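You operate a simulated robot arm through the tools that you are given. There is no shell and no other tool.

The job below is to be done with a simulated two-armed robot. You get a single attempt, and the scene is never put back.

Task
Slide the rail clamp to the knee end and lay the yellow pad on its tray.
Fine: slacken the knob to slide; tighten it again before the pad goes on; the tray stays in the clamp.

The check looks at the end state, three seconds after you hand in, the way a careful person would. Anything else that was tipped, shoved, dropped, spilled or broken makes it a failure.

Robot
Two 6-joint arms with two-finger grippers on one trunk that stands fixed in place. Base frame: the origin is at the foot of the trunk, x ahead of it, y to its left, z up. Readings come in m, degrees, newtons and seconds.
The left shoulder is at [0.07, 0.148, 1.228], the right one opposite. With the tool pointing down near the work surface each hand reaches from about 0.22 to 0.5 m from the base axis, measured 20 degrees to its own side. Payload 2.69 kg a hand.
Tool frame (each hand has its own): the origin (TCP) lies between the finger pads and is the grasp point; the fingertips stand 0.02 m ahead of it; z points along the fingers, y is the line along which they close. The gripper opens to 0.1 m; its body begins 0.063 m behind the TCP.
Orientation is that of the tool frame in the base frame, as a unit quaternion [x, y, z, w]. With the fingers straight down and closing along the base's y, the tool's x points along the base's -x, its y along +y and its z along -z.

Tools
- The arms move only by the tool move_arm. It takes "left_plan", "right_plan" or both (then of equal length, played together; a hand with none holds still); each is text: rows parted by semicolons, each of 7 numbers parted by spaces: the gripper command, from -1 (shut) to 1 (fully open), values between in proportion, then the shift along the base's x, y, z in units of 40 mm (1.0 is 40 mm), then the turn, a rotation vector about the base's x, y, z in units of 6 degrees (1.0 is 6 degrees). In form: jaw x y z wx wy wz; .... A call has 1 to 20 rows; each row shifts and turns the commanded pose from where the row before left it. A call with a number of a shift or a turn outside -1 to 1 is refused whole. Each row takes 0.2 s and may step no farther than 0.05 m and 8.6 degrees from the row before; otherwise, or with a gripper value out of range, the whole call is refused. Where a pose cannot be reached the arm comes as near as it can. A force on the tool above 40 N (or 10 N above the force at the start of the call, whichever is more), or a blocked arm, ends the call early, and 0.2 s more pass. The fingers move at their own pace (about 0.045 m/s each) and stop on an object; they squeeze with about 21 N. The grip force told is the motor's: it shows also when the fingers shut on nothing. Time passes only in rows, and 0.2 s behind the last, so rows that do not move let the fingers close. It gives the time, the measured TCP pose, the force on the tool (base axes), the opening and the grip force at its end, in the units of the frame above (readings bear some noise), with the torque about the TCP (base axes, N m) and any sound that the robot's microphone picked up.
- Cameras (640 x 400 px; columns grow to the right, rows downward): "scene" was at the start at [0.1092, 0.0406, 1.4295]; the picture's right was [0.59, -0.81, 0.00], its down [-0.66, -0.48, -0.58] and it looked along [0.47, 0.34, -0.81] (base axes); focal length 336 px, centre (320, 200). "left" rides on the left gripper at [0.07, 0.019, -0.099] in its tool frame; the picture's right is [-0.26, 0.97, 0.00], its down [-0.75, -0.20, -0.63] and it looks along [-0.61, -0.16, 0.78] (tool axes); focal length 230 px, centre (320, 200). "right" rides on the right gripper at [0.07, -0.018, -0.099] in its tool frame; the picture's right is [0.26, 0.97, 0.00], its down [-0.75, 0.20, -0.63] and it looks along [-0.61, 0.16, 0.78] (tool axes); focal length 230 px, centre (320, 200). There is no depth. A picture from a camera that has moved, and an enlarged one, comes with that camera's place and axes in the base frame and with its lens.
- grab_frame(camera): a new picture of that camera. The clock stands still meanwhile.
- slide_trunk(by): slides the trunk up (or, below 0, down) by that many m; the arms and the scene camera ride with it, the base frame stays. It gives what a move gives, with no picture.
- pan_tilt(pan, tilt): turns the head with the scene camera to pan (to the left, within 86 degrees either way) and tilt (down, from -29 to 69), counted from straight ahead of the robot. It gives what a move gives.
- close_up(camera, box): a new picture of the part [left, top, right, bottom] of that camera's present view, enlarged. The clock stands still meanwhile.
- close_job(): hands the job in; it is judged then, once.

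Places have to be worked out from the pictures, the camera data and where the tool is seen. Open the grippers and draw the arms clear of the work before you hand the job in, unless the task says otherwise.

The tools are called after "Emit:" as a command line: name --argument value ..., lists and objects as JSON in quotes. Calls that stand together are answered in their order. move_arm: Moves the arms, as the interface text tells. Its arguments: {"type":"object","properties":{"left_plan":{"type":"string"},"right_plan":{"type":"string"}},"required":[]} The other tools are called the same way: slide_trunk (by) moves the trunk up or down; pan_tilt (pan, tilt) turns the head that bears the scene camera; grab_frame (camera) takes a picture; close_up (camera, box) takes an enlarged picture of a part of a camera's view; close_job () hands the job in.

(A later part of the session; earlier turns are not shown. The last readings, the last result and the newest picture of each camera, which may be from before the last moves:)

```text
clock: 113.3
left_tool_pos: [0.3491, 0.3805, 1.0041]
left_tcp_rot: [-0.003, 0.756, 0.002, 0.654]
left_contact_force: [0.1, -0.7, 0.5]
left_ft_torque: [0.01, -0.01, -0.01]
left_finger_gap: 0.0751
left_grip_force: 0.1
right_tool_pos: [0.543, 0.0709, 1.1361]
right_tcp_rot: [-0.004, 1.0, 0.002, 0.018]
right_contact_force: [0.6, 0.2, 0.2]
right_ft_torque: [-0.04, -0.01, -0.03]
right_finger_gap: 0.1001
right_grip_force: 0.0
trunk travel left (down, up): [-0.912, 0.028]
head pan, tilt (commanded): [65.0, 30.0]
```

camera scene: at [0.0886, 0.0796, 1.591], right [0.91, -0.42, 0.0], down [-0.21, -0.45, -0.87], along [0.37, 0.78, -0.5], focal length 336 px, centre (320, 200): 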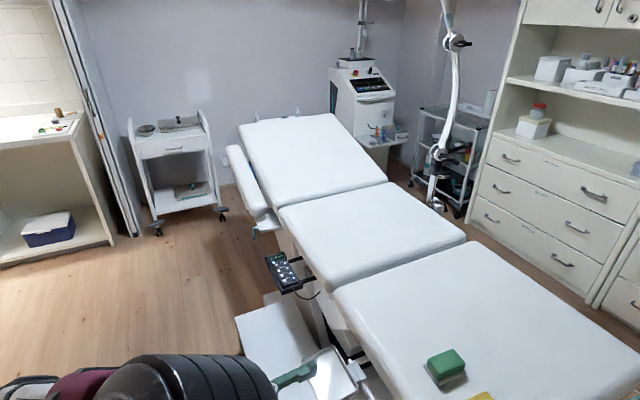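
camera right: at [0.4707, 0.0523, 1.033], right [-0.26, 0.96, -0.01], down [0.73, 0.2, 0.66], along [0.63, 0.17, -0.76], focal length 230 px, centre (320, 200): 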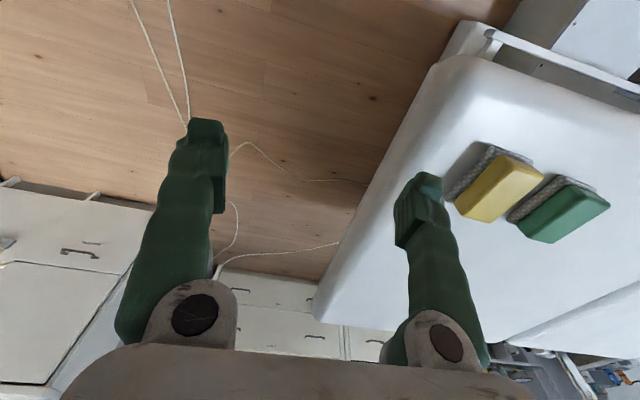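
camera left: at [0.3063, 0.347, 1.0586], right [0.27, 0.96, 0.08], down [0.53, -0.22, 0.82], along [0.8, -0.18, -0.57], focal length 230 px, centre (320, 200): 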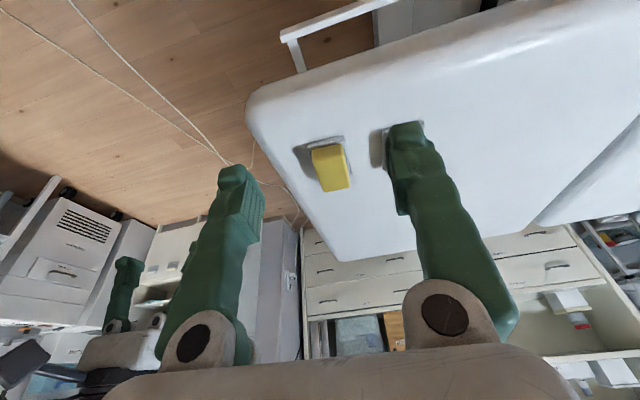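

No limits hit – this posture extends well. I continue forward and inward toward the pad while gradually reducing the tool's lean.

Emit:
move_arm --left_plan "0.5 0.5 -0.2 0 0 0.4 0; 0.5 0.5 -0.2 0 0 0.4 0; 0.5 0.5 -0.2 0 0 0.4 0; 0.5 0.5 -0.2 0 0 0.4 0; 0.5 0.5 -0.2 0 0 0.4 0; 0.5 0.5 -0.2 0 0 0.4 0; 0.5 0 0 0 0 0 0"

```text
clock: 114.9
left_tool_pos: [0.4697, 0.3332, 1.0035]
left_tcp_rot: [-0.004, 0.832, 0.004, 0.554]
left_contact_force: [0.6, 0.4, 0.1]
left_ft_torque: [0.01, 0.01, -0.02]
left_finger_gap: 0.0749
left_grip_force: 0.1
right_tool_pos: [0.5428, 0.0718, 1.1358]
right_tcp_rot: [-0.004, 1.0, 0.001, 0.017]
right_contact_force: [-0.3, -0.3, 0.0]
right_ft_torque: [-0.01, 0.0, -0.01]
right_finger_gap: 0.0997
right_grip_force: 0.1
trunk travel left (down, up): [-0.912, 0.028]
head pan, tilt (commanded): [65.0, 30.0]
```

Working well: [0.470, 0.333, 1.004], lean 67°. I continue to above the pad with lean ~48°.

Emit:
move_arm --left_plan "0.5 0.4 -0.1 0 0 0.5 0; 0.5 0.4 -0.1 0 0 0.5 0; 0.5 0.4 -0.1 0 0 0.5 0; 0.5 0.4 -0.1 0 0 0.5 0; 0.5 0.4 -0.1 0 0 0.5 0; 0.5 0.3 -0.1 0 0 0.5 0; 0.5 0 0 0 0 0 0"

Emit:
grab_frame --camera "left"

Emit:
pan_tilt --pan 30 --tilt 50

Emit:
grab_frame --camera "scene"

```text
clock: 116.5
left_tool_pos: [0.5475, 0.2992, 1.0183]
left_tcp_rot: [-0.007, 0.909, 0.006, 0.417]
left_contact_force: [-0.6, 0.0, 0.4]
left_ft_torque: [0.0, -0.01, 0.01]
left_finger_gap: 0.0751
left_grip_force: 0.0
left hand out of reach, approached as far as the arm can: row 4, 5, 6
right_tool_pos: [0.5426, 0.0712, 1.1367]
right_tcp_rot: [-0.004, 1.0, 0.001, 0.017]
right_contact_force: [-0.2, 0.5, 0.9]
right_ft_torque: [0.0, -0.01, -0.01]
right_finger_gap: 0.1001
right_grip_force: 0.1
trunk travel left (down, up): [-0.912, 0.028]
head pan, tilt (commanded): [65.0, 30.0]
```

```text
taken
camera left: at [0.4258, 0.3146, 1.0307], right [0.15, 0.97, 0.2], down [0.02, -0.2, 0.98], along [0.99, -0.14, -0.05], focal length 230 px, centre (320, 200)
```

left: 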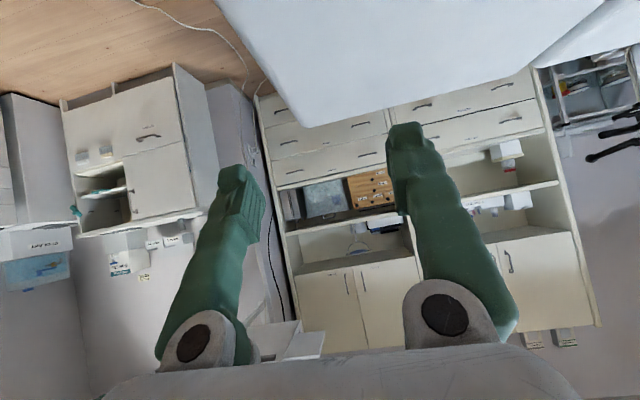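

```text
clock: 117.5
left_tool_pos: [0.5475, 0.3003, 1.0183]
left_tcp_rot: [-0.006, 0.909, 0.005, 0.417]
left_contact_force: [0.5, -0.4, 0.2]
left_ft_torque: [-0.03, -0.02, 0.02]
left_finger_gap: 0.0752
left_grip_force: 0.2
right_tool_pos: [0.5427, 0.0713, 1.1356]
right_tcp_rot: [-0.003, 1.0, 0.001, 0.018]
right_contact_force: [-0.3, 0.1, 0.0]
right_ft_torque: [-0.02, 0.01, 0.03]
right_finger_gap: 0.0998
right_grip_force: 0.1
trunk travel left (down, up): [-0.912, 0.028]
head pan, tilt (commanded): [30.0, 50.0]
```

```text
taken
camera scene: at [0.1173, 0.0362, 1.5615], right [0.5, -0.87, 0.0], down [-0.66, -0.38, -0.64], along [0.56, 0.32, -0.77], focal length 336 px, centre (320, 200)
```

scene: 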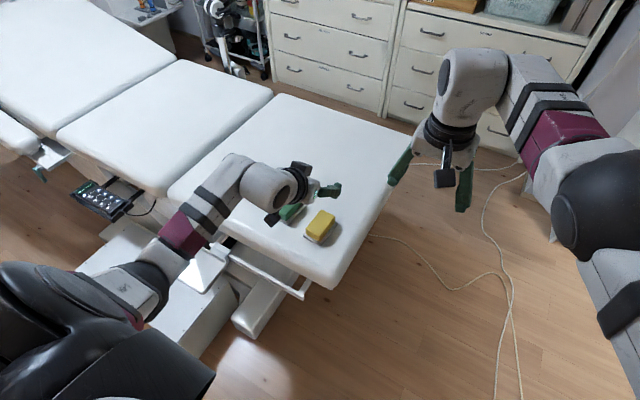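

The hand is now above the pad area with a 49° lean. Before grasping I want to know whether the wrist can yaw toward +y (needed to lay the pad lengthwise in the tray), so I test yaw in free air while moving back toward the tray side.

Emit:
move_arm --left_plan "0.5 -0.4 0.2 0 0 0 0; 0.5 -0.4 0.2 0 0 0 1; 0.5 -0.4 0.2 0 0 0 1; 0.5 -0.4 0.2 0 0 0 1; 0.5 -0.4 0.2 0 0 0 1; 0.5 -0.4 0.2 0 0 0 1; 0.5 0 0 0 0 0 0"

```text
clock: 119.1
left_tool_pos: [0.4451, 0.4023, 1.0576]
left_tcp_rot: [-0.238, 0.879, 0.11, 0.399]
left_contact_force: [0.3, 0.0, -0.3]
left_ft_torque: [-0.03, 0.0, 0.04]
left_finger_gap: 0.0752
left_grip_force: 0.0
left hand out of reach, approached as far as the arm can: row 4, 5, 6
right_tool_pos: [0.5425, 0.071, 1.1354]
right_tcp_rot: [-0.003, 1.0, 0.0, 0.017]
right_contact_force: [0.9, -0.5, 0.0]
right_ft_torque: [0.0, -0.02, -0.02]
right_finger_gap: 0.1
right_grip_force: 0.1
trunk travel left (down, up): [-0.912, 0.028]
head pan, tilt (commanded): [30.0, 50.0]
```

Yaw 30° reached with some drift; nearer the tray the wrist sits farther from the shoulder, which should help. I continue the test toward the tray area, staying high.

Emit:
move_arm --left_plan "0.5 -0.2 0.6 -0.2 0 0 0.5; 0.5 -0.2 0.6 -0.2 0 0 0.8; 0.5 -0.3 0.6 -0.2 0 0 1; 0.5 -0.3 0.6 -0.2 0 0 1; 0.5 -0.3 0.6 -0.2 0 0 1; 0.5 -0.3 0.6 -0.2 0 0 1; 0.5 -0.3 0.6 -0.2 0 0 1; 0.5 0 0 0 0 0 0"

```text
clock: 120.9
left_tool_pos: [0.3633, 0.5885, 1.0273]
left_tcp_rot: [-0.51, 0.753, 0.234, 0.342]
left_contact_force: [0.7, 0.8, -0.4]
left_ft_torque: [0.03, 0.03, 0.01]
left_finger_gap: 0.075
left_grip_force: 0.2
left hand out of reach, approached as far as the arm can: row 2, 3, 4, 5, 6, 7
right_tool_pos: [0.5439, 0.0708, 1.1361]
right_tcp_rot: [-0.004, 1.0, 0.002, 0.017]
right_contact_force: [-0.4, 0.7, 0.3]
right_ft_torque: [-0.02, 0.02, -0.05]
right_finger_gap: 0.0999
right_grip_force: 0.1
trunk travel left (down, up): [-0.912, 0.028]
head pan, tilt (commanded): [30.0, 50.0]
```

At the tray's position the hand reached yaw ≈68° with little drift. I try a bit more yaw and going lower (toward the tray's height relative to the shoulder).

Emit:
move_arm --left_plan "0.5 0 0 -0.2 0 0 1; 0.5 0 0 -0.3 0 0 1; 0.5 0 0 -0.3 0 0 1; 0.5 0 0 -0.3 0 0 0; 0.5 0 0 0 0 0 0"

Emit:
grab_frame --camera "scene"

Emit:
grab_frame --camera "left"

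```text
clock: 122.1
left_tool_pos: [0.3302, 0.6149, 1.0328]
left_tcp_rot: [-0.622, 0.664, 0.286, 0.301]
left_contact_force: [-0.1, -0.5, 0.7]
left_ft_torque: [-0.02, -0.01, 0.01]
left_finger_gap: 0.0751
left_grip_force: 0.1
left hand out of reach, approached as far as the arm can: row 1, 2, 3, 4
right_tool_pos: [0.5417, 0.0716, 1.1363]
right_tcp_rot: [-0.003, 1.0, 0.001, 0.017]
right_contact_force: [0.0, 0.4, -0.2]
right_ft_torque: [0.01, 0.0, 0.03]
right_finger_gap: 0.0998
right_grip_force: 0.0
trunk travel left (down, up): [-0.912, 0.028]
head pan, tilt (commanded): [30.0, 50.0]
```

```text
taken
camera scene: at [0.1172, 0.0364, 1.5614], right [0.5, -0.87, 0.0], down [-0.66, -0.38, -0.64], along [0.56, 0.32, -0.77], focal length 336 px, centre (320, 200)
```

scene: 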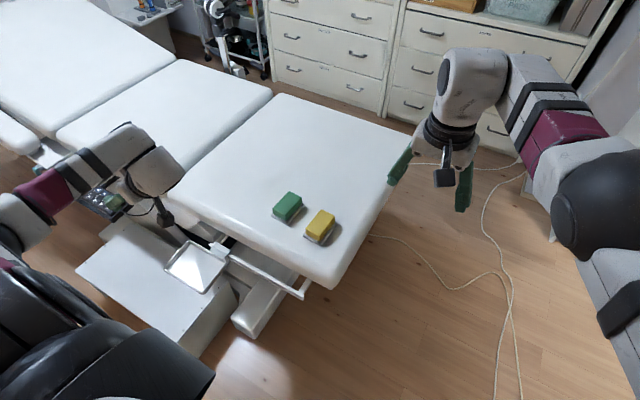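

```text
taken
camera left: at [0.3035, 0.4958, 1.0458], right [-0.95, 0.23, 0.2], down [0.21, 0.0, 0.98], along [0.23, 0.97, -0.05], focal length 230 px, centre (320, 200)
```

left: 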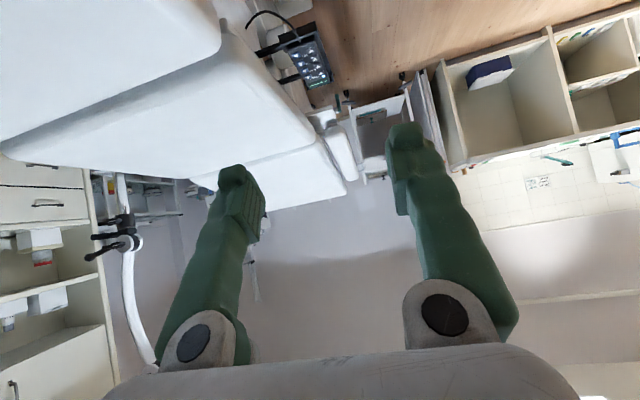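

Yaw 86° starts drifting but ~68° at the tray is fine, which is enough to lay the pad lengthwise. I now return toward the pad, undoing the yaw.

Emit:
move_arm --left_plan "0.5 0.2 -0.4 -0.1 0 0 -1; 0.5 0.2 -0.5 -0.1 0 0 -1; 0.5 0.2 -0.5 -0.1 0 0 -1; 0.5 0.2 -0.5 -0.1 0 0 -1; 0.5 0.2 -0.5 -0.1 0 0 -1; 0.5 0.2 -0.5 0 0 0 -1; 0.5 0.2 -0.5 0 0 0 -1; 0.5 0.2 -0.5 0 0 0 -1; 0.5 0.3 -0.5 0 0 0 -1; 0.5 0.3 -0.5 0 0 0 -1; 0.5 0.3 -0.5 0 0 0 -1; 0.5 0.3 -0.4 0 0 -0.5 -1; 0.5 0.3 -0.4 0 0 -0.5 -1; 0.5 0.3 -0.4 0 0 -0.5 -1; 0.5 0 0 0 0 0 0"

```text
clock: 125.3
left_tool_pos: [0.4603, 0.3632, 1.0363]
left_tcp_rot: [-0.022, 0.873, -0.003, 0.487]
left_contact_force: [0.1, 0.0, 0.6]
left_ft_torque: [-0.03, 0.0, 0.03]
left_finger_gap: 0.0748
left_grip_force: 0.1
left hand out of reach, approached as far as the arm can: row 1, 2, 3, 4, 5
right_tool_pos: [0.5432, 0.0716, 1.1354]
right_tcp_rot: [-0.004, 1.0, 0.001, 0.018]
right_contact_force: [-0.6, -0.2, 0.1]
right_ft_torque: [-0.01, -0.01, 0.0]
right_finger_gap: 0.1
right_grip_force: 0.0
trunk travel left (down, up): [-0.912, 0.028]
head pan, tilt (commanded): [30.0, 50.0]
```

Now at [0.460, 0.363, 1.036], lean 58°, yaw ≈3°. I move forward over the pad, correcting the yaw.

Emit:
move_arm --left_plan "0.5 0.5 -0.3 -0.1 0 0 -0.25; 0.5 0.5 -0.3 -0.1 0 0 -0.2; 0.5 0.5 -0.3 -0.1 0 0 0; 0.5 0.5 -0.2 -0.1 0 0 0; 0.5 0.5 -0.2 -0.1 0 0 0; 0.5 0.4 -0.1 -0.1 0 0 0; 0.5 0 0 0 0 0 0"

Emit:
grab_frame --camera "left"

Emit:
close_up --camera "scene" --box '[220, 130, 420, 290]'

```text
clock: 126.9
left_tool_pos: [0.5566, 0.2944, 1.0356]
left_tcp_rot: [-0.005, 0.874, -0.012, 0.485]
left_contact_force: [0.4, 0.0, 0.0]
left_ft_torque: [0.01, 0.01, 0.01]
left_finger_gap: 0.0751
left_grip_force: 0.1
left hand out of reach, approached as far as the arm can: row 4, 5, 6
right_tool_pos: [0.543, 0.0713, 1.1366]
right_tcp_rot: [-0.003, 1.0, 0.001, 0.017]
right_contact_force: [0.2, -0.5, 0.4]
right_ft_torque: [-0.01, 0.0, -0.02]
right_finger_gap: 0.1
right_grip_force: 0.1
trunk travel left (down, up): [-0.912, 0.028]
head pan, tilt (commanded): [30.0, 50.0]
```

```text
taken
camera left: at [0.434, 0.3117, 1.0288], right [0.14, 0.97, 0.19], down [-0.14, -0.17, 0.97], along [0.98, -0.16, 0.11], focal length 230 px, centre (320, 200)
```

left: 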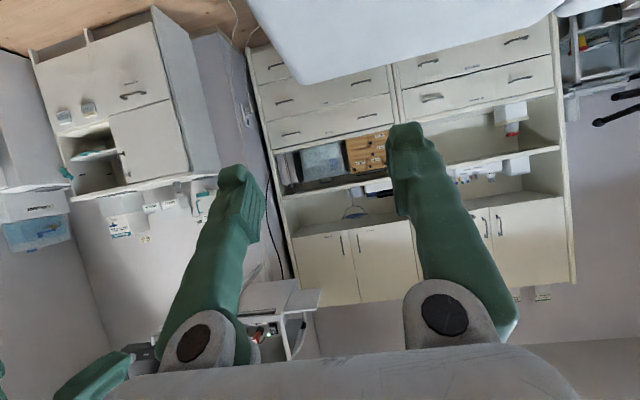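

```text
2.50 times, centred on (320, 210) of scene
camera zoom: at [0.1169, 0.0364, 1.5615], right [0.5, -0.87, 0.0], down [-0.66, -0.38, -0.64], along [0.56, 0.32, -0.77], focal length 840 px, centre (320, 175)
```

zoom: 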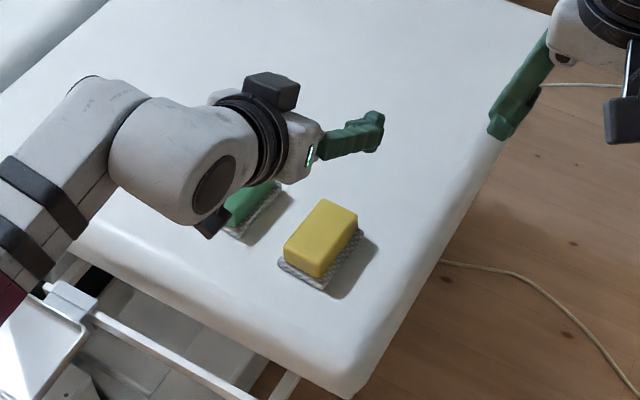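

Forward-and-down is blocked here, but the height can come from the trunk. I test going forward and slightly up relative to the shoulder.

Emit:
move_arm --left_plan "0.5 0.3 0.1 0.3 0 0 0; 0.5 0.3 0.1 0.3 0 0 0; 0.5 0.3 0.1 0.3 0 0 0; 0.5 0 0 0 0 0 0"

```text
clock: 127.9
left_tool_pos: [0.5868, 0.3038, 1.0748]
left_tcp_rot: [-0.005, 0.874, -0.012, 0.485]
left_contact_force: [-0.1, 0.1, 0.1]
left_ft_torque: [0.01, 0.01, 0.0]
left_finger_gap: 0.0749
left_grip_force: 0.0
left hand out of reach, approached as far as the arm can: row 3
right_tool_pos: [0.5439, 0.0707, 1.1356]
right_tcp_rot: [-0.004, 1.0, 0.001, 0.018]
right_contact_force: [-0.2, -0.2, -0.3]
right_ft_torque: [0.01, 0.01, 0.0]
right_finger_gap: 0.0999
right_grip_force: 0.0
trunk travel left (down, up): [-0.912, 0.028]
head pan, tilt (commanded): [30.0, 50.0]
```

The hand is now at [0.587, 0.304, 1.075], right above the pad. I try easing the lean a few degrees for more camera clearance over the couch.

Emit:
move_arm --left_plan "0.5 0 0.05 0.2 0 0.5 0; 0.5 0 0 0.2 0 0.5 0; 0.5 0 0 0.1 0 0.5 0; 0.5 0 0 0 0 0 0"

Emit:
grab_frame --camera "left"

```text
clock: 128.9
left_tool_pos: [0.5884, 0.307, 1.095]
left_tcp_rot: [-0.004, 0.91, -0.013, 0.415]
left_contact_force: [-0.2, 0.3, 0.2]
left_ft_torque: [0.05, 0.01, 0.0]
left_finger_gap: 0.0753
left_grip_force: 0.1
right_tool_pos: [0.5428, 0.0714, 1.136]
right_tcp_rot: [-0.003, 1.0, 0.002, 0.018]
right_contact_force: [0.4, 0.4, -0.7]
right_ft_torque: [-0.03, -0.01, 0.02]
right_finger_gap: 0.0999
right_grip_force: 0.1
trunk travel left (down, up): [-0.912, 0.028]
head pan, tilt (commanded): [30.0, 50.0]
```

```text
taken
camera left: at [0.4666, 0.3248, 1.1064], right [0.17, 0.97, 0.17], down [0.02, -0.17, 0.98], along [0.98, -0.17, -0.05], focal length 230 px, centre (320, 200)
```

left: 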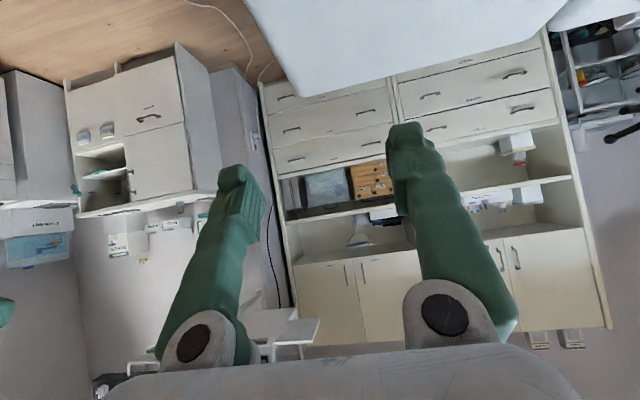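

Lean eased to 49° with no limit. Before lowering the trunk I check where the elbow and forearm are relative to the couch edge, rail and tray.

Emit:
move_arm --left_plan "0.5 0 0 0 0.25 0 0; 0.5 0 0 0 0 0 0"

Emit:
grab_frame --camera "scene"

Emit:
pan_tilt --pan 60 --tilt 50

Emit:
grab_frame --camera "scene"

```text
clock: 129.5
left_tool_pos: [0.5875, 0.3067, 1.0956]
left_tcp_rot: [0.001, 0.91, 0.0, 0.415]
left_contact_force: [0.1, -0.5, -0.7]
left_ft_torque: [-0.02, 0.03, 0.0]
left_finger_gap: 0.0749
left_grip_force: 0.0
right_tool_pos: [0.5427, 0.0707, 1.136]
right_tcp_rot: [-0.004, 1.0, 0.001, 0.018]
right_contact_force: [0.6, 0.3, 0.0]
right_ft_torque: [-0.04, 0.0, 0.0]
right_finger_gap: 0.1001
right_grip_force: 0.1
trunk travel left (down, up): [-0.912, 0.028]
head pan, tilt (commanded): [30.0, 50.0]
```

```text
taken
camera scene: at [0.1173, 0.0361, 1.5614], right [0.5, -0.87, 0.0], down [-0.66, -0.38, -0.64], along [0.56, 0.32, -0.77], focal length 336 px, centre (320, 200)
```

scene: 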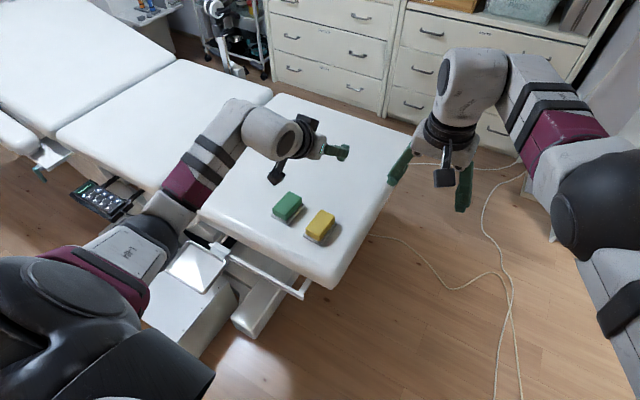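

```text
clock: 130.4
left_tool_pos: [0.5875, 0.3063, 1.0955]
left_tcp_rot: [0.002, 0.909, -0.001, 0.416]
left_contact_force: [0.6, -0.3, -0.6]
left_ft_torque: [0.01, 0.04, 0.01]
left_finger_gap: 0.0749
left_grip_force: 0.1
right_tool_pos: [0.5434, 0.0714, 1.1363]
right_tcp_rot: [-0.004, 1.0, 0.001, 0.017]
right_contact_force: [0.2, -1.0, -0.5]
right_ft_torque: [0.01, -0.05, 0.02]
right_finger_gap: 0.0998
right_grip_force: 0.0
trunk travel left (down, up): [-0.912, 0.028]
head pan, tilt (commanded): [60.0, 50.0]
```

```text
taken
camera scene: at [0.0892, 0.0643, 1.5614], right [0.87, -0.5, 0.0], down [-0.38, -0.66, -0.64], along [0.32, 0.56, -0.77], focal length 336 px, centre (320, 200)
```

scene: 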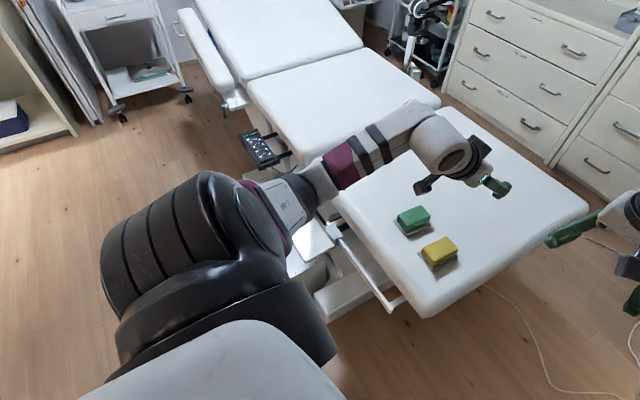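

The elbow is at roughly [0.30, 0.455], about 0.27 m below the shoulder; after lowering ~0.276 m it would be near z≈0.80, close to but above the tray's corner. I lower in stages and check clearance.

Emit:
slide_trunk --by -0.15

Emit:
grab_frame --camera "scene"

Emit:
grab_frame --camera "left"

```text
clock: 132.2
left_tool_pos: [0.5866, 0.3057, 0.9461]
left_tcp_rot: [0.003, 0.91, -0.001, 0.415]
left_contact_force: [0.8, -0.8, -0.2]
left_ft_torque: [-0.04, 0.03, 0.01]
left_finger_gap: 0.0747
left_grip_force: 0.0
right_tool_pos: [0.543, 0.0703, 0.9863]
right_tcp_rot: [-0.003, 1.0, 0.001, 0.017]
right_contact_force: [-0.6, -1.5, -0.1]
right_ft_torque: [-0.02, 0.0, 0.04]
right_finger_gap: 0.1001
right_grip_force: 0.1
trunk travel left (down, up): [-0.762, 0.178]
head pan, tilt (commanded): [60.0, 50.0]
```

```text
taken
camera scene: at [0.0889, 0.0643, 1.4115], right [0.87, -0.5, 0.0], down [-0.38, -0.66, -0.64], along [0.32, 0.56, -0.77], focal length 336 px, centre (320, 200)
```

scene: 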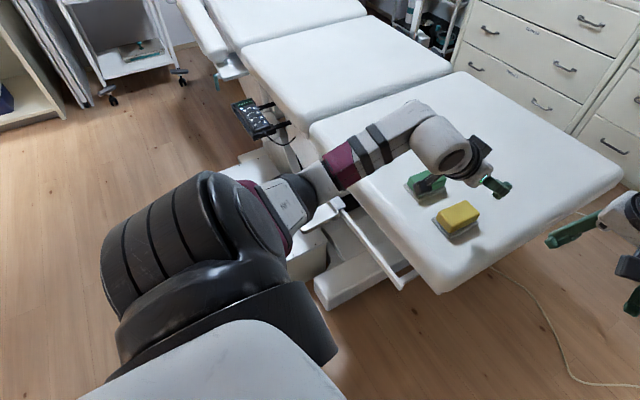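

```text
taken
camera left: at [0.4665, 0.3243, 0.9573], right [0.17, 0.97, 0.19], down [0.01, -0.2, 0.98], along [0.98, -0.17, -0.05], focal length 230 px, centre (320, 200)
```

left: 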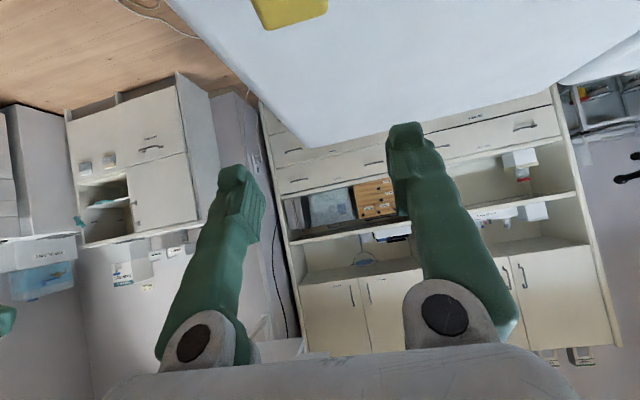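

I zoom in on the elbow and tray region to judge the clearance.

Emit:
close_up --camera "scene" --box '[220, 130, 460, 290]'

```text
2.50 times, centred on (340, 210) of scene
camera zoom: at [0.0889, 0.0643, 1.4115], right [0.87, -0.5, 0.0], down [-0.38, -0.66, -0.64], along [0.32, 0.56, -0.77], focal length 840 px, centre (270, 175)
```

zoom: 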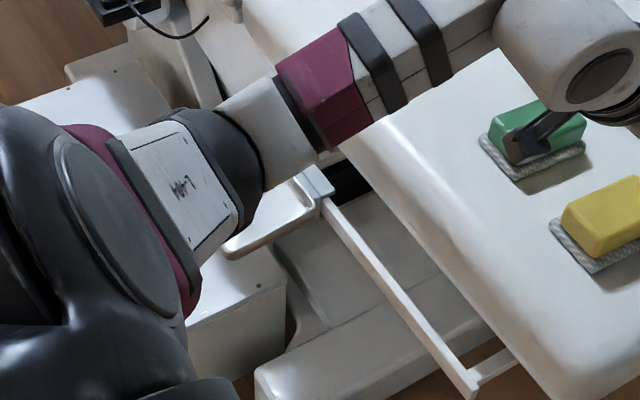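

The elbow centre estimate is [0.27, 0.445, 0.92] now; 0.127 m lower it stays above and beside the tray's corner. I lower another 0.1 m and look again.

Emit:
slide_trunk --by -0.1

Emit:
grab_frame --camera "left"

Emit:
close_up --camera "scene" --box '[220, 130, 540, 330]'

```text
clock: 133.5
left_tool_pos: [0.5878, 0.3065, 0.8449]
left_tcp_rot: [0.003, 0.91, -0.001, 0.415]
left_contact_force: [0.2, -0.2, -0.1]
left_ft_torque: [0.01, 0.01, 0.0]
left_finger_gap: 0.0749
left_grip_force: 0.1
right_tool_pos: [0.5425, 0.0721, 0.8863]
right_tcp_rot: [-0.004, 1.0, 0.001, 0.017]
right_contact_force: [-0.3, -0.6, 0.2]
right_ft_torque: [-0.04, -0.03, 0.01]
right_finger_gap: 0.0999
right_grip_force: 0.0
trunk travel left (down, up): [-0.662, 0.278]
head pan, tilt (commanded): [60.0, 50.0]
```

```text
taken
camera left: at [0.4664, 0.3243, 0.8574], right [0.17, 0.97, 0.19], down [0.01, -0.2, 0.98], along [0.98, -0.17, -0.05], focal length 230 px, centre (320, 200)
```

left: 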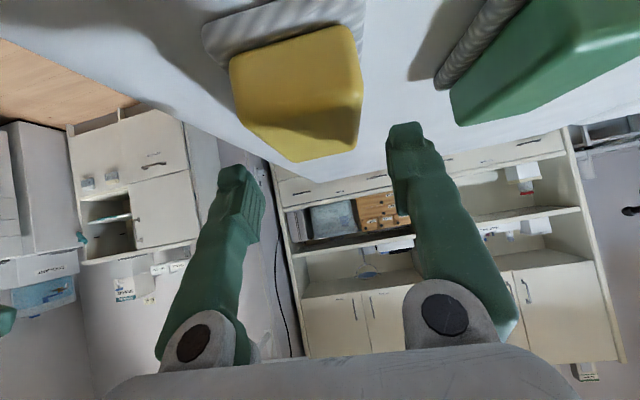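

```text
2.00 times, centred on (380, 230) of scene
camera zoom: at [0.0888, 0.0642, 1.3115], right [0.87, -0.5, 0.0], down [-0.38, -0.66, -0.64], along [0.32, 0.56, -0.77], focal length 672 px, centre (200, 140)
```

zoom: 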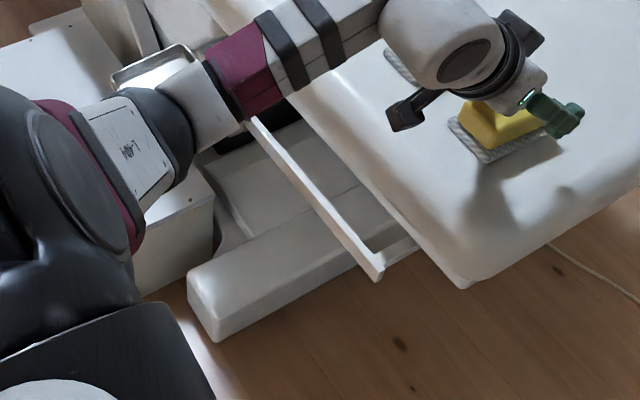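

The pad's block sits between the fingers: top face x≈0.545–0.625, y≈0.289–0.331. I shift y by +3 mm and lower the last 27 mm with the trunk.

Emit:
move_arm --left_plan "0.5 0 0.08 0 0 0 0; 0.5 0 0 0 0 0 0"

Emit:
slide_trunk --by -0.027

Emit:
grab_frame --camera "left"

Emit:
close_up --camera "scene" --box '[360, 120, 540, 260]'

```text
clock: 134.1
left_tool_pos: [0.5863, 0.3094, 0.8465]
left_tcp_rot: [0.001, 0.91, -0.001, 0.415]
left_contact_force: [0.5, 0.0, -0.7]
left_ft_torque: [-0.01, 0.06, 0.06]
left_finger_gap: 0.0751
left_grip_force: 0.0
right_tool_pos: [0.5423, 0.0715, 0.8872]
right_tcp_rot: [-0.003, 1.0, 0.001, 0.018]
right_contact_force: [0.0, -0.2, 0.8]
right_ft_torque: [-0.03, -0.01, -0.01]
right_finger_gap: 0.0999
right_grip_force: 0.1
trunk travel left (down, up): [-0.662, 0.278]
head pan, tilt (commanded): [60.0, 50.0]
```

```text
clock: 134.8
left_tool_pos: [0.5869, 0.3096, 0.8179]
left_tcp_rot: [0.003, 0.91, -0.001, 0.415]
left_contact_force: [0.0, 0.0, 0.1]
left_ft_torque: [-0.02, -0.01, -0.01]
left_finger_gap: 0.0751
left_grip_force: 0.0
right_tool_pos: [0.5422, 0.071, 0.8592]
right_tcp_rot: [-0.003, 1.0, 0.002, 0.018]
right_contact_force: [0.2, 0.3, 0.0]
right_ft_torque: [0.0, 0.01, 0.0]
right_finger_gap: 0.0998
right_grip_force: 0.0
trunk travel left (down, up): [-0.635, 0.305]
head pan, tilt (commanded): [60.0, 50.0]
```

```text
taken
camera left: at [0.466, 0.3277, 0.8303], right [0.17, 0.97, 0.19], down [0.01, -0.2, 0.98], along [0.98, -0.17, -0.05], focal length 230 px, centre (320, 200)
```

left: 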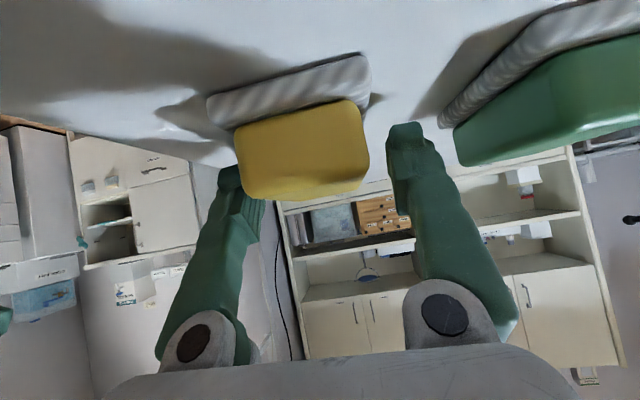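

```text
2.86 times, centred on (450, 190) of scene
camera zoom: at [0.0887, 0.0642, 1.2844], right [0.87, -0.5, 0.0], down [-0.38, -0.66, -0.64], along [0.32, 0.56, -0.77], focal length 960 px, centre (-51, 229)
```

zoom: 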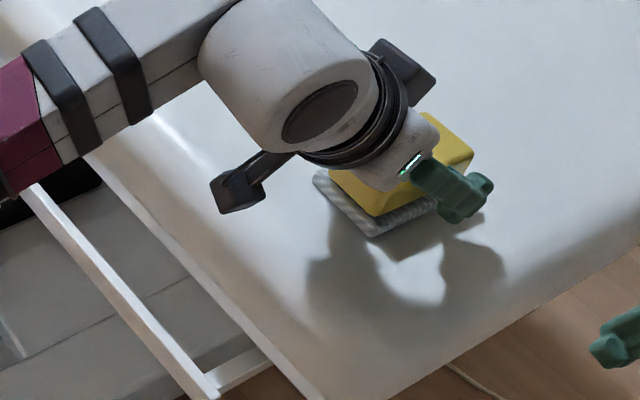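

Block spans y≈0.2855–0.3327 between the fingers, centred on the tool (0.3096). I close the gripper.

Emit:
move_arm --left_plan "-1 0 0 0 0 0 0; -1 0 0 0 0 0 0; -1 0 0 0 0 0 0; -1 0 0 0 0 0 0; -1 0 0 0 0 0 0"

Emit:
grab_frame --camera "left"

```text
clock: 136.0
left_tool_pos: [0.5863, 0.3095, 0.8179]
left_tcp_rot: [0.001, 0.91, -0.001, 0.415]
left_contact_force: [0.6, -0.3, 0.2]
left_ft_torque: [0.0, -0.03, -0.05]
left_finger_gap: 0.049
left_grip_force: 21.0
right_tool_pos: [0.5429, 0.0722, 0.8583]
right_tcp_rot: [-0.003, 1.0, 0.001, 0.017]
right_contact_force: [-0.3, -0.1, -0.2]
right_ft_torque: [0.0, 0.0, 0.0]
right_finger_gap: 0.0997
right_grip_force: 0.1
trunk travel left (down, up): [-0.635, 0.305]
head pan, tilt (commanded): [60.0, 50.0]
```

```text
taken
camera left: at [0.4662, 0.3277, 0.83], right [0.17, 0.97, 0.19], down [0.01, -0.2, 0.98], along [0.98, -0.17, -0.05], focal length 230 px, centre (320, 200)
```

left: 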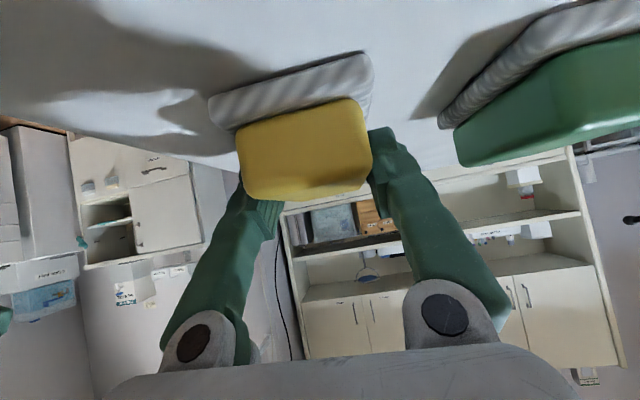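

Gripped at 49 mm with 21 N. I lift gently 4 cm with the trunk and check that the pad comes along.

Emit:
slide_trunk --by 0.04

Emit:
grab_frame --camera "left"

Emit:
close_up --camera "scene" --box '[360, 120, 540, 260]'

```text
clock: 136.9
left_tool_pos: [0.5873, 0.3102, 0.8592]
left_tcp_rot: [0.002, 0.909, -0.002, 0.416]
left_contact_force: [0.1, -0.5, 0.0]
left_ft_torque: [0.02, 0.02, 0.0]
left_finger_gap: 0.0
left_grip_force: 21.2
right_tool_pos: [0.5438, 0.0718, 0.8991]
right_tcp_rot: [-0.004, 1.0, 0.002, 0.017]
right_contact_force: [-0.4, 0.2, 0.1]
right_ft_torque: [0.01, 0.01, 0.03]
right_finger_gap: 0.1
right_grip_force: 0.1
trunk travel left (down, up): [-0.675, 0.265]
head pan, tilt (commanded): [60.0, 50.0]
```

```text
taken
camera left: at [0.4665, 0.3278, 0.8699], right [0.17, 0.97, 0.19], down [0.02, -0.2, 0.98], along [0.98, -0.17, -0.05], focal length 230 px, centre (320, 200)
```

left: 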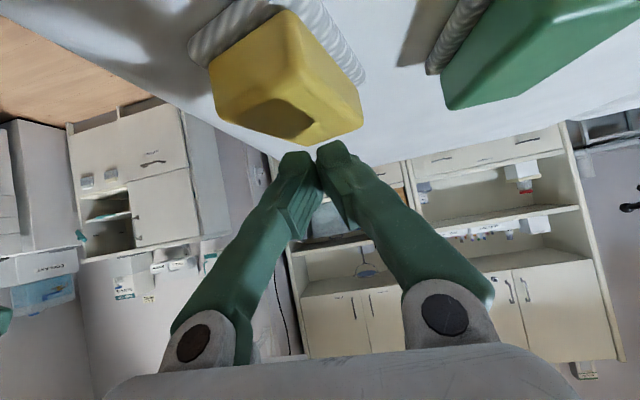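

```text
2.86 times, centred on (450, 190) of scene
camera zoom: at [0.0896, 0.0645, 1.3244], right [0.87, -0.5, 0.0], down [-0.38, -0.66, -0.64], along [0.32, 0.56, -0.77], focal length 960 px, centre (-51, 229)
```

zoom: 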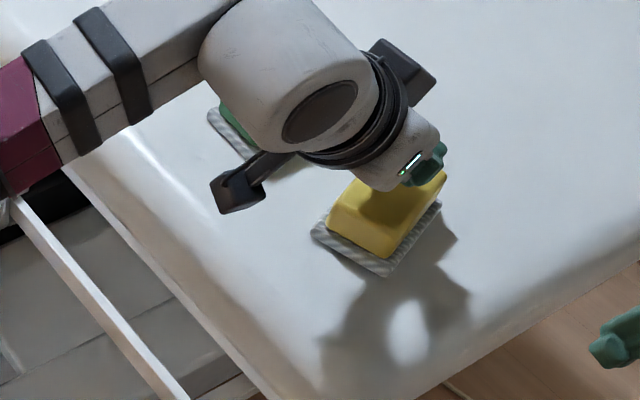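

The pad slipped out and was left on the couch, turned a little; the fingers closed on nothing. I raise a bit more, reopen, and look at the pad's new pose.

Emit:
slide_trunk --by 0.06

Emit:
move_arm --left_plan "1 0 0 0 0 0 0; 1 0 0 0 0 0 0; 1 0 0 0 0 0 0; 1 0 0 0 0 0 0; 1 0 0 0 0 0 0; 1 0 0 0 0 0 0"

Emit:
close_up --camera "scene" --box '[380, 130, 540, 270]'

Emit:
grab_frame --camera "left"

Emit:
grab_frame --camera "right"

```text
clock: 137.9
left_tool_pos: [0.5872, 0.3091, 0.9182]
left_tcp_rot: [0.002, 0.91, 0.0, 0.415]
left_contact_force: [-0.5, -0.5, 0.2]
left_ft_torque: [-0.01, -0.01, 0.02]
left_finger_gap: 0.0
left_grip_force: 21.3
right_tool_pos: [0.5431, 0.0712, 0.959]
right_tcp_rot: [-0.004, 1.0, 0.001, 0.018]
right_contact_force: [0.8, 0.0, -0.2]
right_ft_torque: [-0.02, 0.02, -0.03]
right_finger_gap: 0.1002
right_grip_force: 0.0
trunk travel left (down, up): [-0.735, 0.205]
head pan, tilt (commanded): [60.0, 50.0]
```

```text
clock: 139.3
left_tool_pos: [0.5863, 0.3109, 0.9187]
left_tcp_rot: [0.002, 0.91, -0.001, 0.415]
left_contact_force: [-0.1, -0.2, -0.2]
left_ft_torque: [-0.01, 0.01, -0.01]
left_finger_gap: 0.1001
left_grip_force: 0.1
right_tool_pos: [0.5438, 0.0711, 0.9586]
right_tcp_rot: [-0.005, 1.0, 0.001, 0.017]
right_contact_force: [0.2, -0.5, -0.3]
right_ft_torque: [0.01, 0.0, 0.03]
right_finger_gap: 0.1002
right_grip_force: 0.1
trunk travel left (down, up): [-0.735, 0.205]
head pan, tilt (commanded): [60.0, 50.0]
```

```text
2.86 times, centred on (460, 200) of scene
camera zoom: at [0.0891, 0.0643, 1.3844], right [0.87, -0.5, 0.0], down [-0.38, -0.66, -0.64], along [0.32, 0.56, -0.77], focal length 960 px, centre (-80, 200)
```

zoom: 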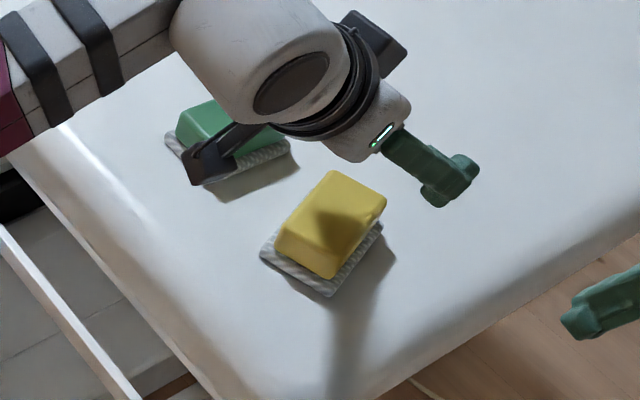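

```text
taken
camera left: at [0.4662, 0.3277, 0.9301], right [0.17, 0.97, 0.19], down [0.01, -0.2, 0.98], along [0.98, -0.17, -0.05], focal length 230 px, centre (320, 200)
```

left: 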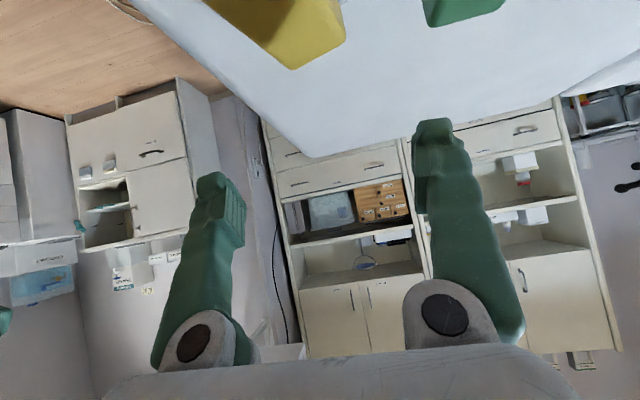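

```text
taken
camera right: at [0.4707, 0.0524, 1.056], right [-0.26, 0.96, -0.01], down [0.73, 0.2, 0.66], along [0.63, 0.17, -0.76], focal length 230 px, centre (320, 200)
```

right: 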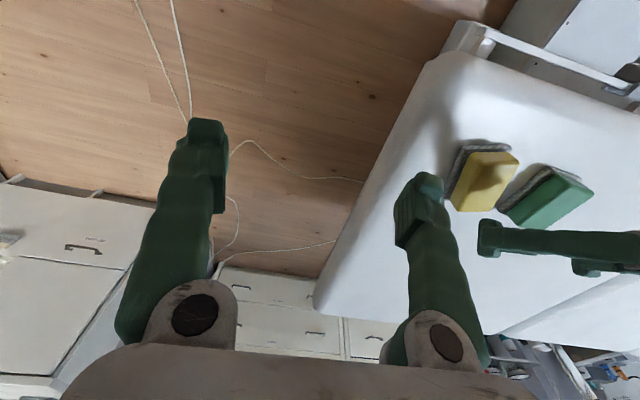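

The pad now sits at about [0.589, 0.305] with its long axis turned ~18° (toward +y). The tilted fingers only had a thin contact on the block's upper sides, so I'll try a more upright tool for a fuller side contact; first I test reducing the lean here.

Emit:
move_arm --left_plan "0.6 0 0 0.2 0 0.6 0; 0.6 0 0 0.2 0 0.6 0; 0.6 0 0 0.2 0 0.6 0; 0.6 0 0 0.2 0 0.6 0; 0.6 0 0 0 0 0 0"

```text
clock: 140.5
left_tool_pos: [0.5825, 0.3068, 0.952]
left_tcp_rot: [-0.001, 0.955, -0.002, 0.298]
left_contact_force: [0.5, -0.4, 0.1]
left_ft_torque: [0.0, -0.02, 0.05]
left_finger_gap: 0.0798
left_grip_force: 0.1
left hand out of reach, approached as far as the arm can: row 4
right_tool_pos: [0.5431, 0.0716, 0.9592]
right_tcp_rot: [-0.004, 1.0, 0.002, 0.018]
right_contact_force: [-0.2, 0.6, 0.0]
right_ft_torque: [0.0, 0.03, 0.01]
right_finger_gap: 0.0999
right_grip_force: 0.0
trunk travel left (down, up): [-0.735, 0.205]
head pan, tilt (commanded): [60.0, 50.0]
```

Lean is 35° now. I try a bit further with more height relative to the shoulder.

Emit:
move_arm --left_plan "0.6 0.05 0 0.4 0 0 0; 0.6 0.05 0 0.4 0 0.4 0; 0.6 0.05 0 0.3 0 0.5 0; 0.6 0.05 0 0.3 0 0.5 0; 0.6 0 0 0 0 0 0"

```text
clock: 141.7
left_tool_pos: [0.5782, 0.2992, 1.012]
left_tcp_rot: [0.0, 0.974, -0.002, 0.228]
left_contact_force: [0.5, -0.2, -0.4]
left_ft_torque: [0.04, -0.01, 0.03]
left_finger_gap: 0.0797
left_grip_force: 0.0
left hand out of reach, approached as far as the arm can: row 3, 4
right_tool_pos: [0.5434, 0.0725, 0.9583]
right_tcp_rot: [-0.004, 1.0, 0.001, 0.018]
right_contact_force: [0.7, 0.5, -0.4]
right_ft_torque: [-0.02, -0.01, 0.01]
right_finger_gap: 0.1001
right_grip_force: 0.0
trunk travel left (down, up): [-0.735, 0.205]
head pan, tilt (commanded): [60.0, 50.0]
```

Lean ≈30° looks attainable. I set lean ~30° and yaw +18° to match the pad's long axis, re-centring above it at [0.589, 0.305].

Emit:
move_arm --left_plan "0.6 0.1 0.05 0 0 -0.6 0; 0.6 0.1 0.05 0 0 -0.2 0.5; 0.6 0.05 0 0 0 0 1; 0.6 0 0 0 0 0 1; 0.6 0 0 0 0 0 0.6; 0.6 0 0 0 0 0 0"

Emit:
grab_frame --camera "left"

Emit:
grab_frame --camera "scene"

```text
clock: 143.1
left_tool_pos: [0.5882, 0.3026, 1.011]
left_tcp_rot: [-0.154, 0.951, 0.041, 0.265]
left_contact_force: [0.2, 1.1, 0.3]
left_ft_torque: [0.03, -0.03, 0.02]
left_finger_gap: 0.0801
left_grip_force: 0.1
right_tool_pos: [0.5427, 0.0707, 0.9578]
right_tcp_rot: [-0.003, 1.0, 0.001, 0.017]
right_contact_force: [0.4, -0.7, 0.4]
right_ft_torque: [-0.01, 0.01, 0.0]
right_finger_gap: 0.1002
right_grip_force: 0.0
trunk travel left (down, up): [-0.735, 0.205]
head pan, tilt (commanded): [60.0, 50.0]
```

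```text
taken
camera left: at [0.476, 0.2841, 1.059], right [-0.1, 0.99, 0.13], down [0.36, -0.09, 0.93], along [0.93, 0.14, -0.35], focal length 230 px, centre (320, 200)
```

left: 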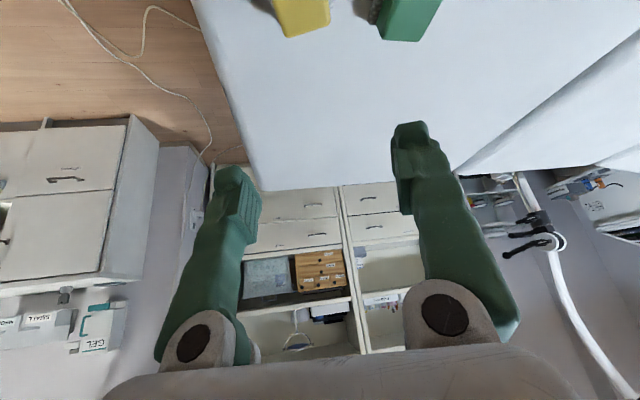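

```text
taken
camera scene: at [0.0891, 0.0644, 1.3844], right [0.87, -0.5, 0.0], down [-0.38, -0.66, -0.64], along [0.32, 0.56, -0.77], focal length 336 px, centre (320, 200)
```

scene: 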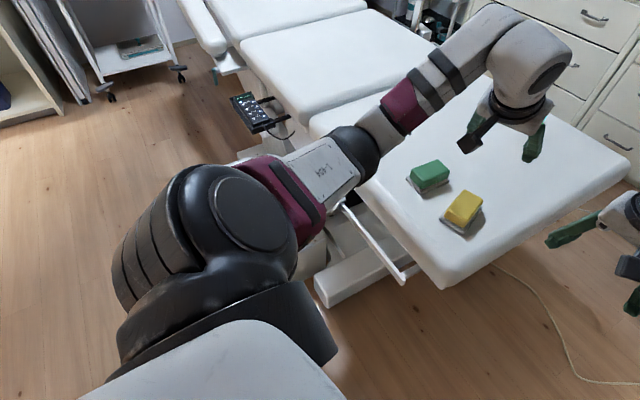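

Posture is good (no limits): [0.588, 0.303, 1.011], lean 31°, yaw 18°. I lower the trunk 0.155 m and check alignment with the pad through the wrist camera.

Emit:
slide_trunk --by -0.155

Emit:
grab_frame --camera "left"

Emit:
grab_frame --camera "scene"

```text
clock: 144.9
left_tool_pos: [0.5873, 0.3022, 0.855]
left_tcp_rot: [-0.153, 0.951, 0.041, 0.265]
left_contact_force: [0.0, 0.6, 0.6]
left_ft_torque: [0.0, 0.01, -0.02]
left_finger_gap: 0.0799
left_grip_force: 0.2
right_tool_pos: [0.5435, 0.0714, 0.8044]
right_tcp_rot: [-0.003, 1.0, 0.001, 0.018]
right_contact_force: [-0.5, -0.1, -0.2]
right_ft_torque: [0.0, 0.02, 0.02]
right_finger_gap: 0.1003
right_grip_force: 0.1
trunk travel left (down, up): [-0.58, 0.36]
head pan, tilt (commanded): [60.0, 50.0]
```

```text
taken
camera left: at [0.4758, 0.2842, 0.9041], right [-0.09, 0.99, 0.13], down [0.36, -0.09, 0.93], along [0.93, 0.14, -0.35], focal length 230 px, centre (320, 200)
```

left: 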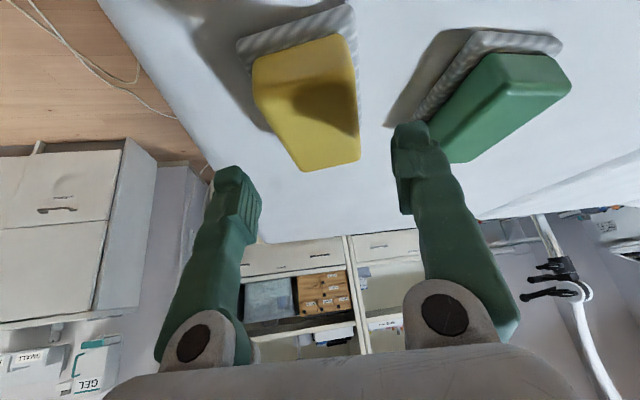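

```text
taken
camera scene: at [0.0889, 0.0642, 1.2295], right [0.87, -0.5, 0.0], down [-0.38, -0.66, -0.64], along [0.32, 0.56, -0.77], focal length 336 px, centre (320, 200)
```

scene: 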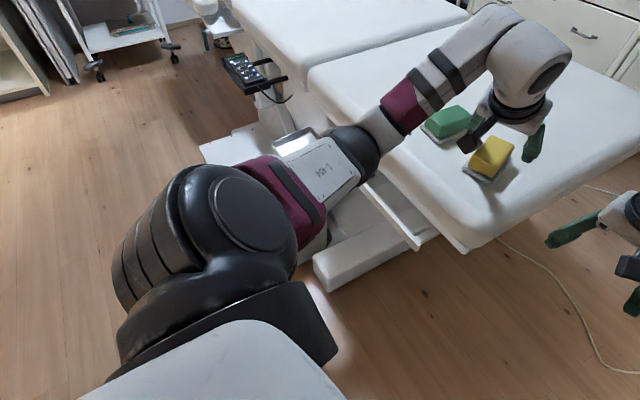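

I zoom in on the wrist view to measure the pad's alignment precisely.

Emit:
close_up --camera "left" --box '[200, 0, 440, 220]'

```text
1.82 times, centred on (320, 110) of left
camera zoom: at [0.4758, 0.2842, 0.9041], right [-0.09, 0.99, 0.13], down [0.36, -0.09, 0.93], along [0.93, 0.14, -0.35], focal length 418 px, centre (320, 364)
```

zoom: 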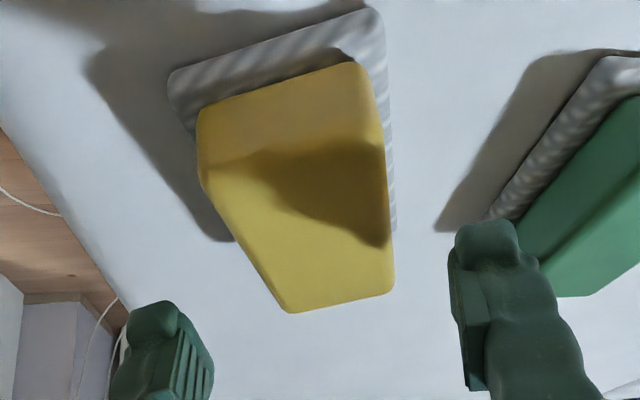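

Pad block centre [0.591, 0.3076], yaw ≈17°. I shift the tool by (+3.7, +5.4) mm to centre it, then lower the remaining 40 mm.

Emit:
move_arm --left_plan "0.6 0.09 0.135 0 0 0 -0.15; 0.6 0 0 0 0 0 0"

Emit:
slide_trunk --by -0.04

Emit:
close_up --camera "left" --box '[180, 20, 460, 260]'

Emit:
close_up --camera "scene" --box '[380, 60, 600, 220]'

```text
clock: 145.5
left_tool_pos: [0.59, 0.3086, 0.8558]
left_tcp_rot: [-0.146, 0.952, 0.04, 0.266]
left_contact_force: [0.4, -0.8, -0.5]
left_ft_torque: [0.02, 0.01, -0.01]
left_finger_gap: 0.08
left_grip_force: 0.1
right_tool_pos: [0.5428, 0.071, 0.8041]
right_tcp_rot: [-0.003, 1.0, 0.001, 0.018]
right_contact_force: [-0.4, -0.4, 0.7]
right_ft_torque: [-0.01, 0.02, 0.03]
right_finger_gap: 0.1002
right_grip_force: 0.0
trunk travel left (down, up): [-0.58, 0.36]
head pan, tilt (commanded): [60.0, 50.0]
```

```text
clock: 146.3
left_tool_pos: [0.5901, 0.3087, 0.8164]
left_tcp_rot: [-0.146, 0.952, 0.04, 0.265]
left_contact_force: [0.8, 0.4, 1.0]
left_ft_torque: [0.01, 0.02, 0.02]
left_finger_gap: 0.0798
left_grip_force: 0.1
right_tool_pos: [0.543, 0.0712, 0.7648]
right_tcp_rot: [-0.004, 1.0, 0.001, 0.017]
right_contact_force: [-0.5, -0.3, 0.9]
right_ft_torque: [-0.01, -0.01, 0.03]
right_finger_gap: 0.0999
right_grip_force: 0.1
trunk travel left (down, up): [-0.54, 0.4]
head pan, tilt (commanded): [60.0, 50.0]
```

```text
1.67 times, centred on (320, 140) of left
camera zoom: at [0.4785, 0.2916, 0.8642], right [-0.08, 0.99, 0.13], down [0.36, -0.09, 0.93], along [0.93, 0.12, -0.35], focal length 384 px, centre (320, 300)
```

zoom: 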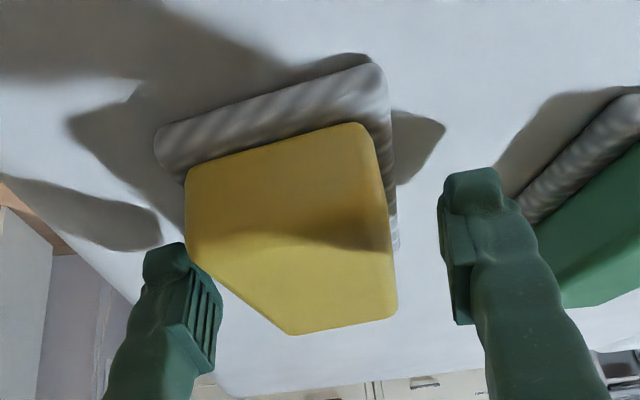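

```text
2.50 times, centred on (490, 140) of scene
camera zoom: at [0.0886, 0.0641, 1.1894], right [0.87, -0.5, 0.0], down [-0.38, -0.66, -0.64], along [0.32, 0.56, -0.77], focal length 840 px, centre (-105, 350)
```

zoom: 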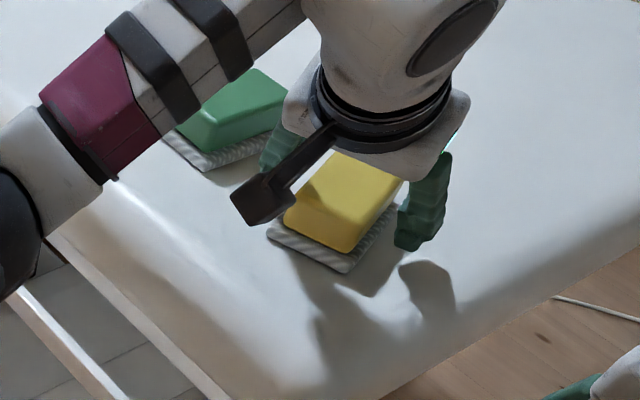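

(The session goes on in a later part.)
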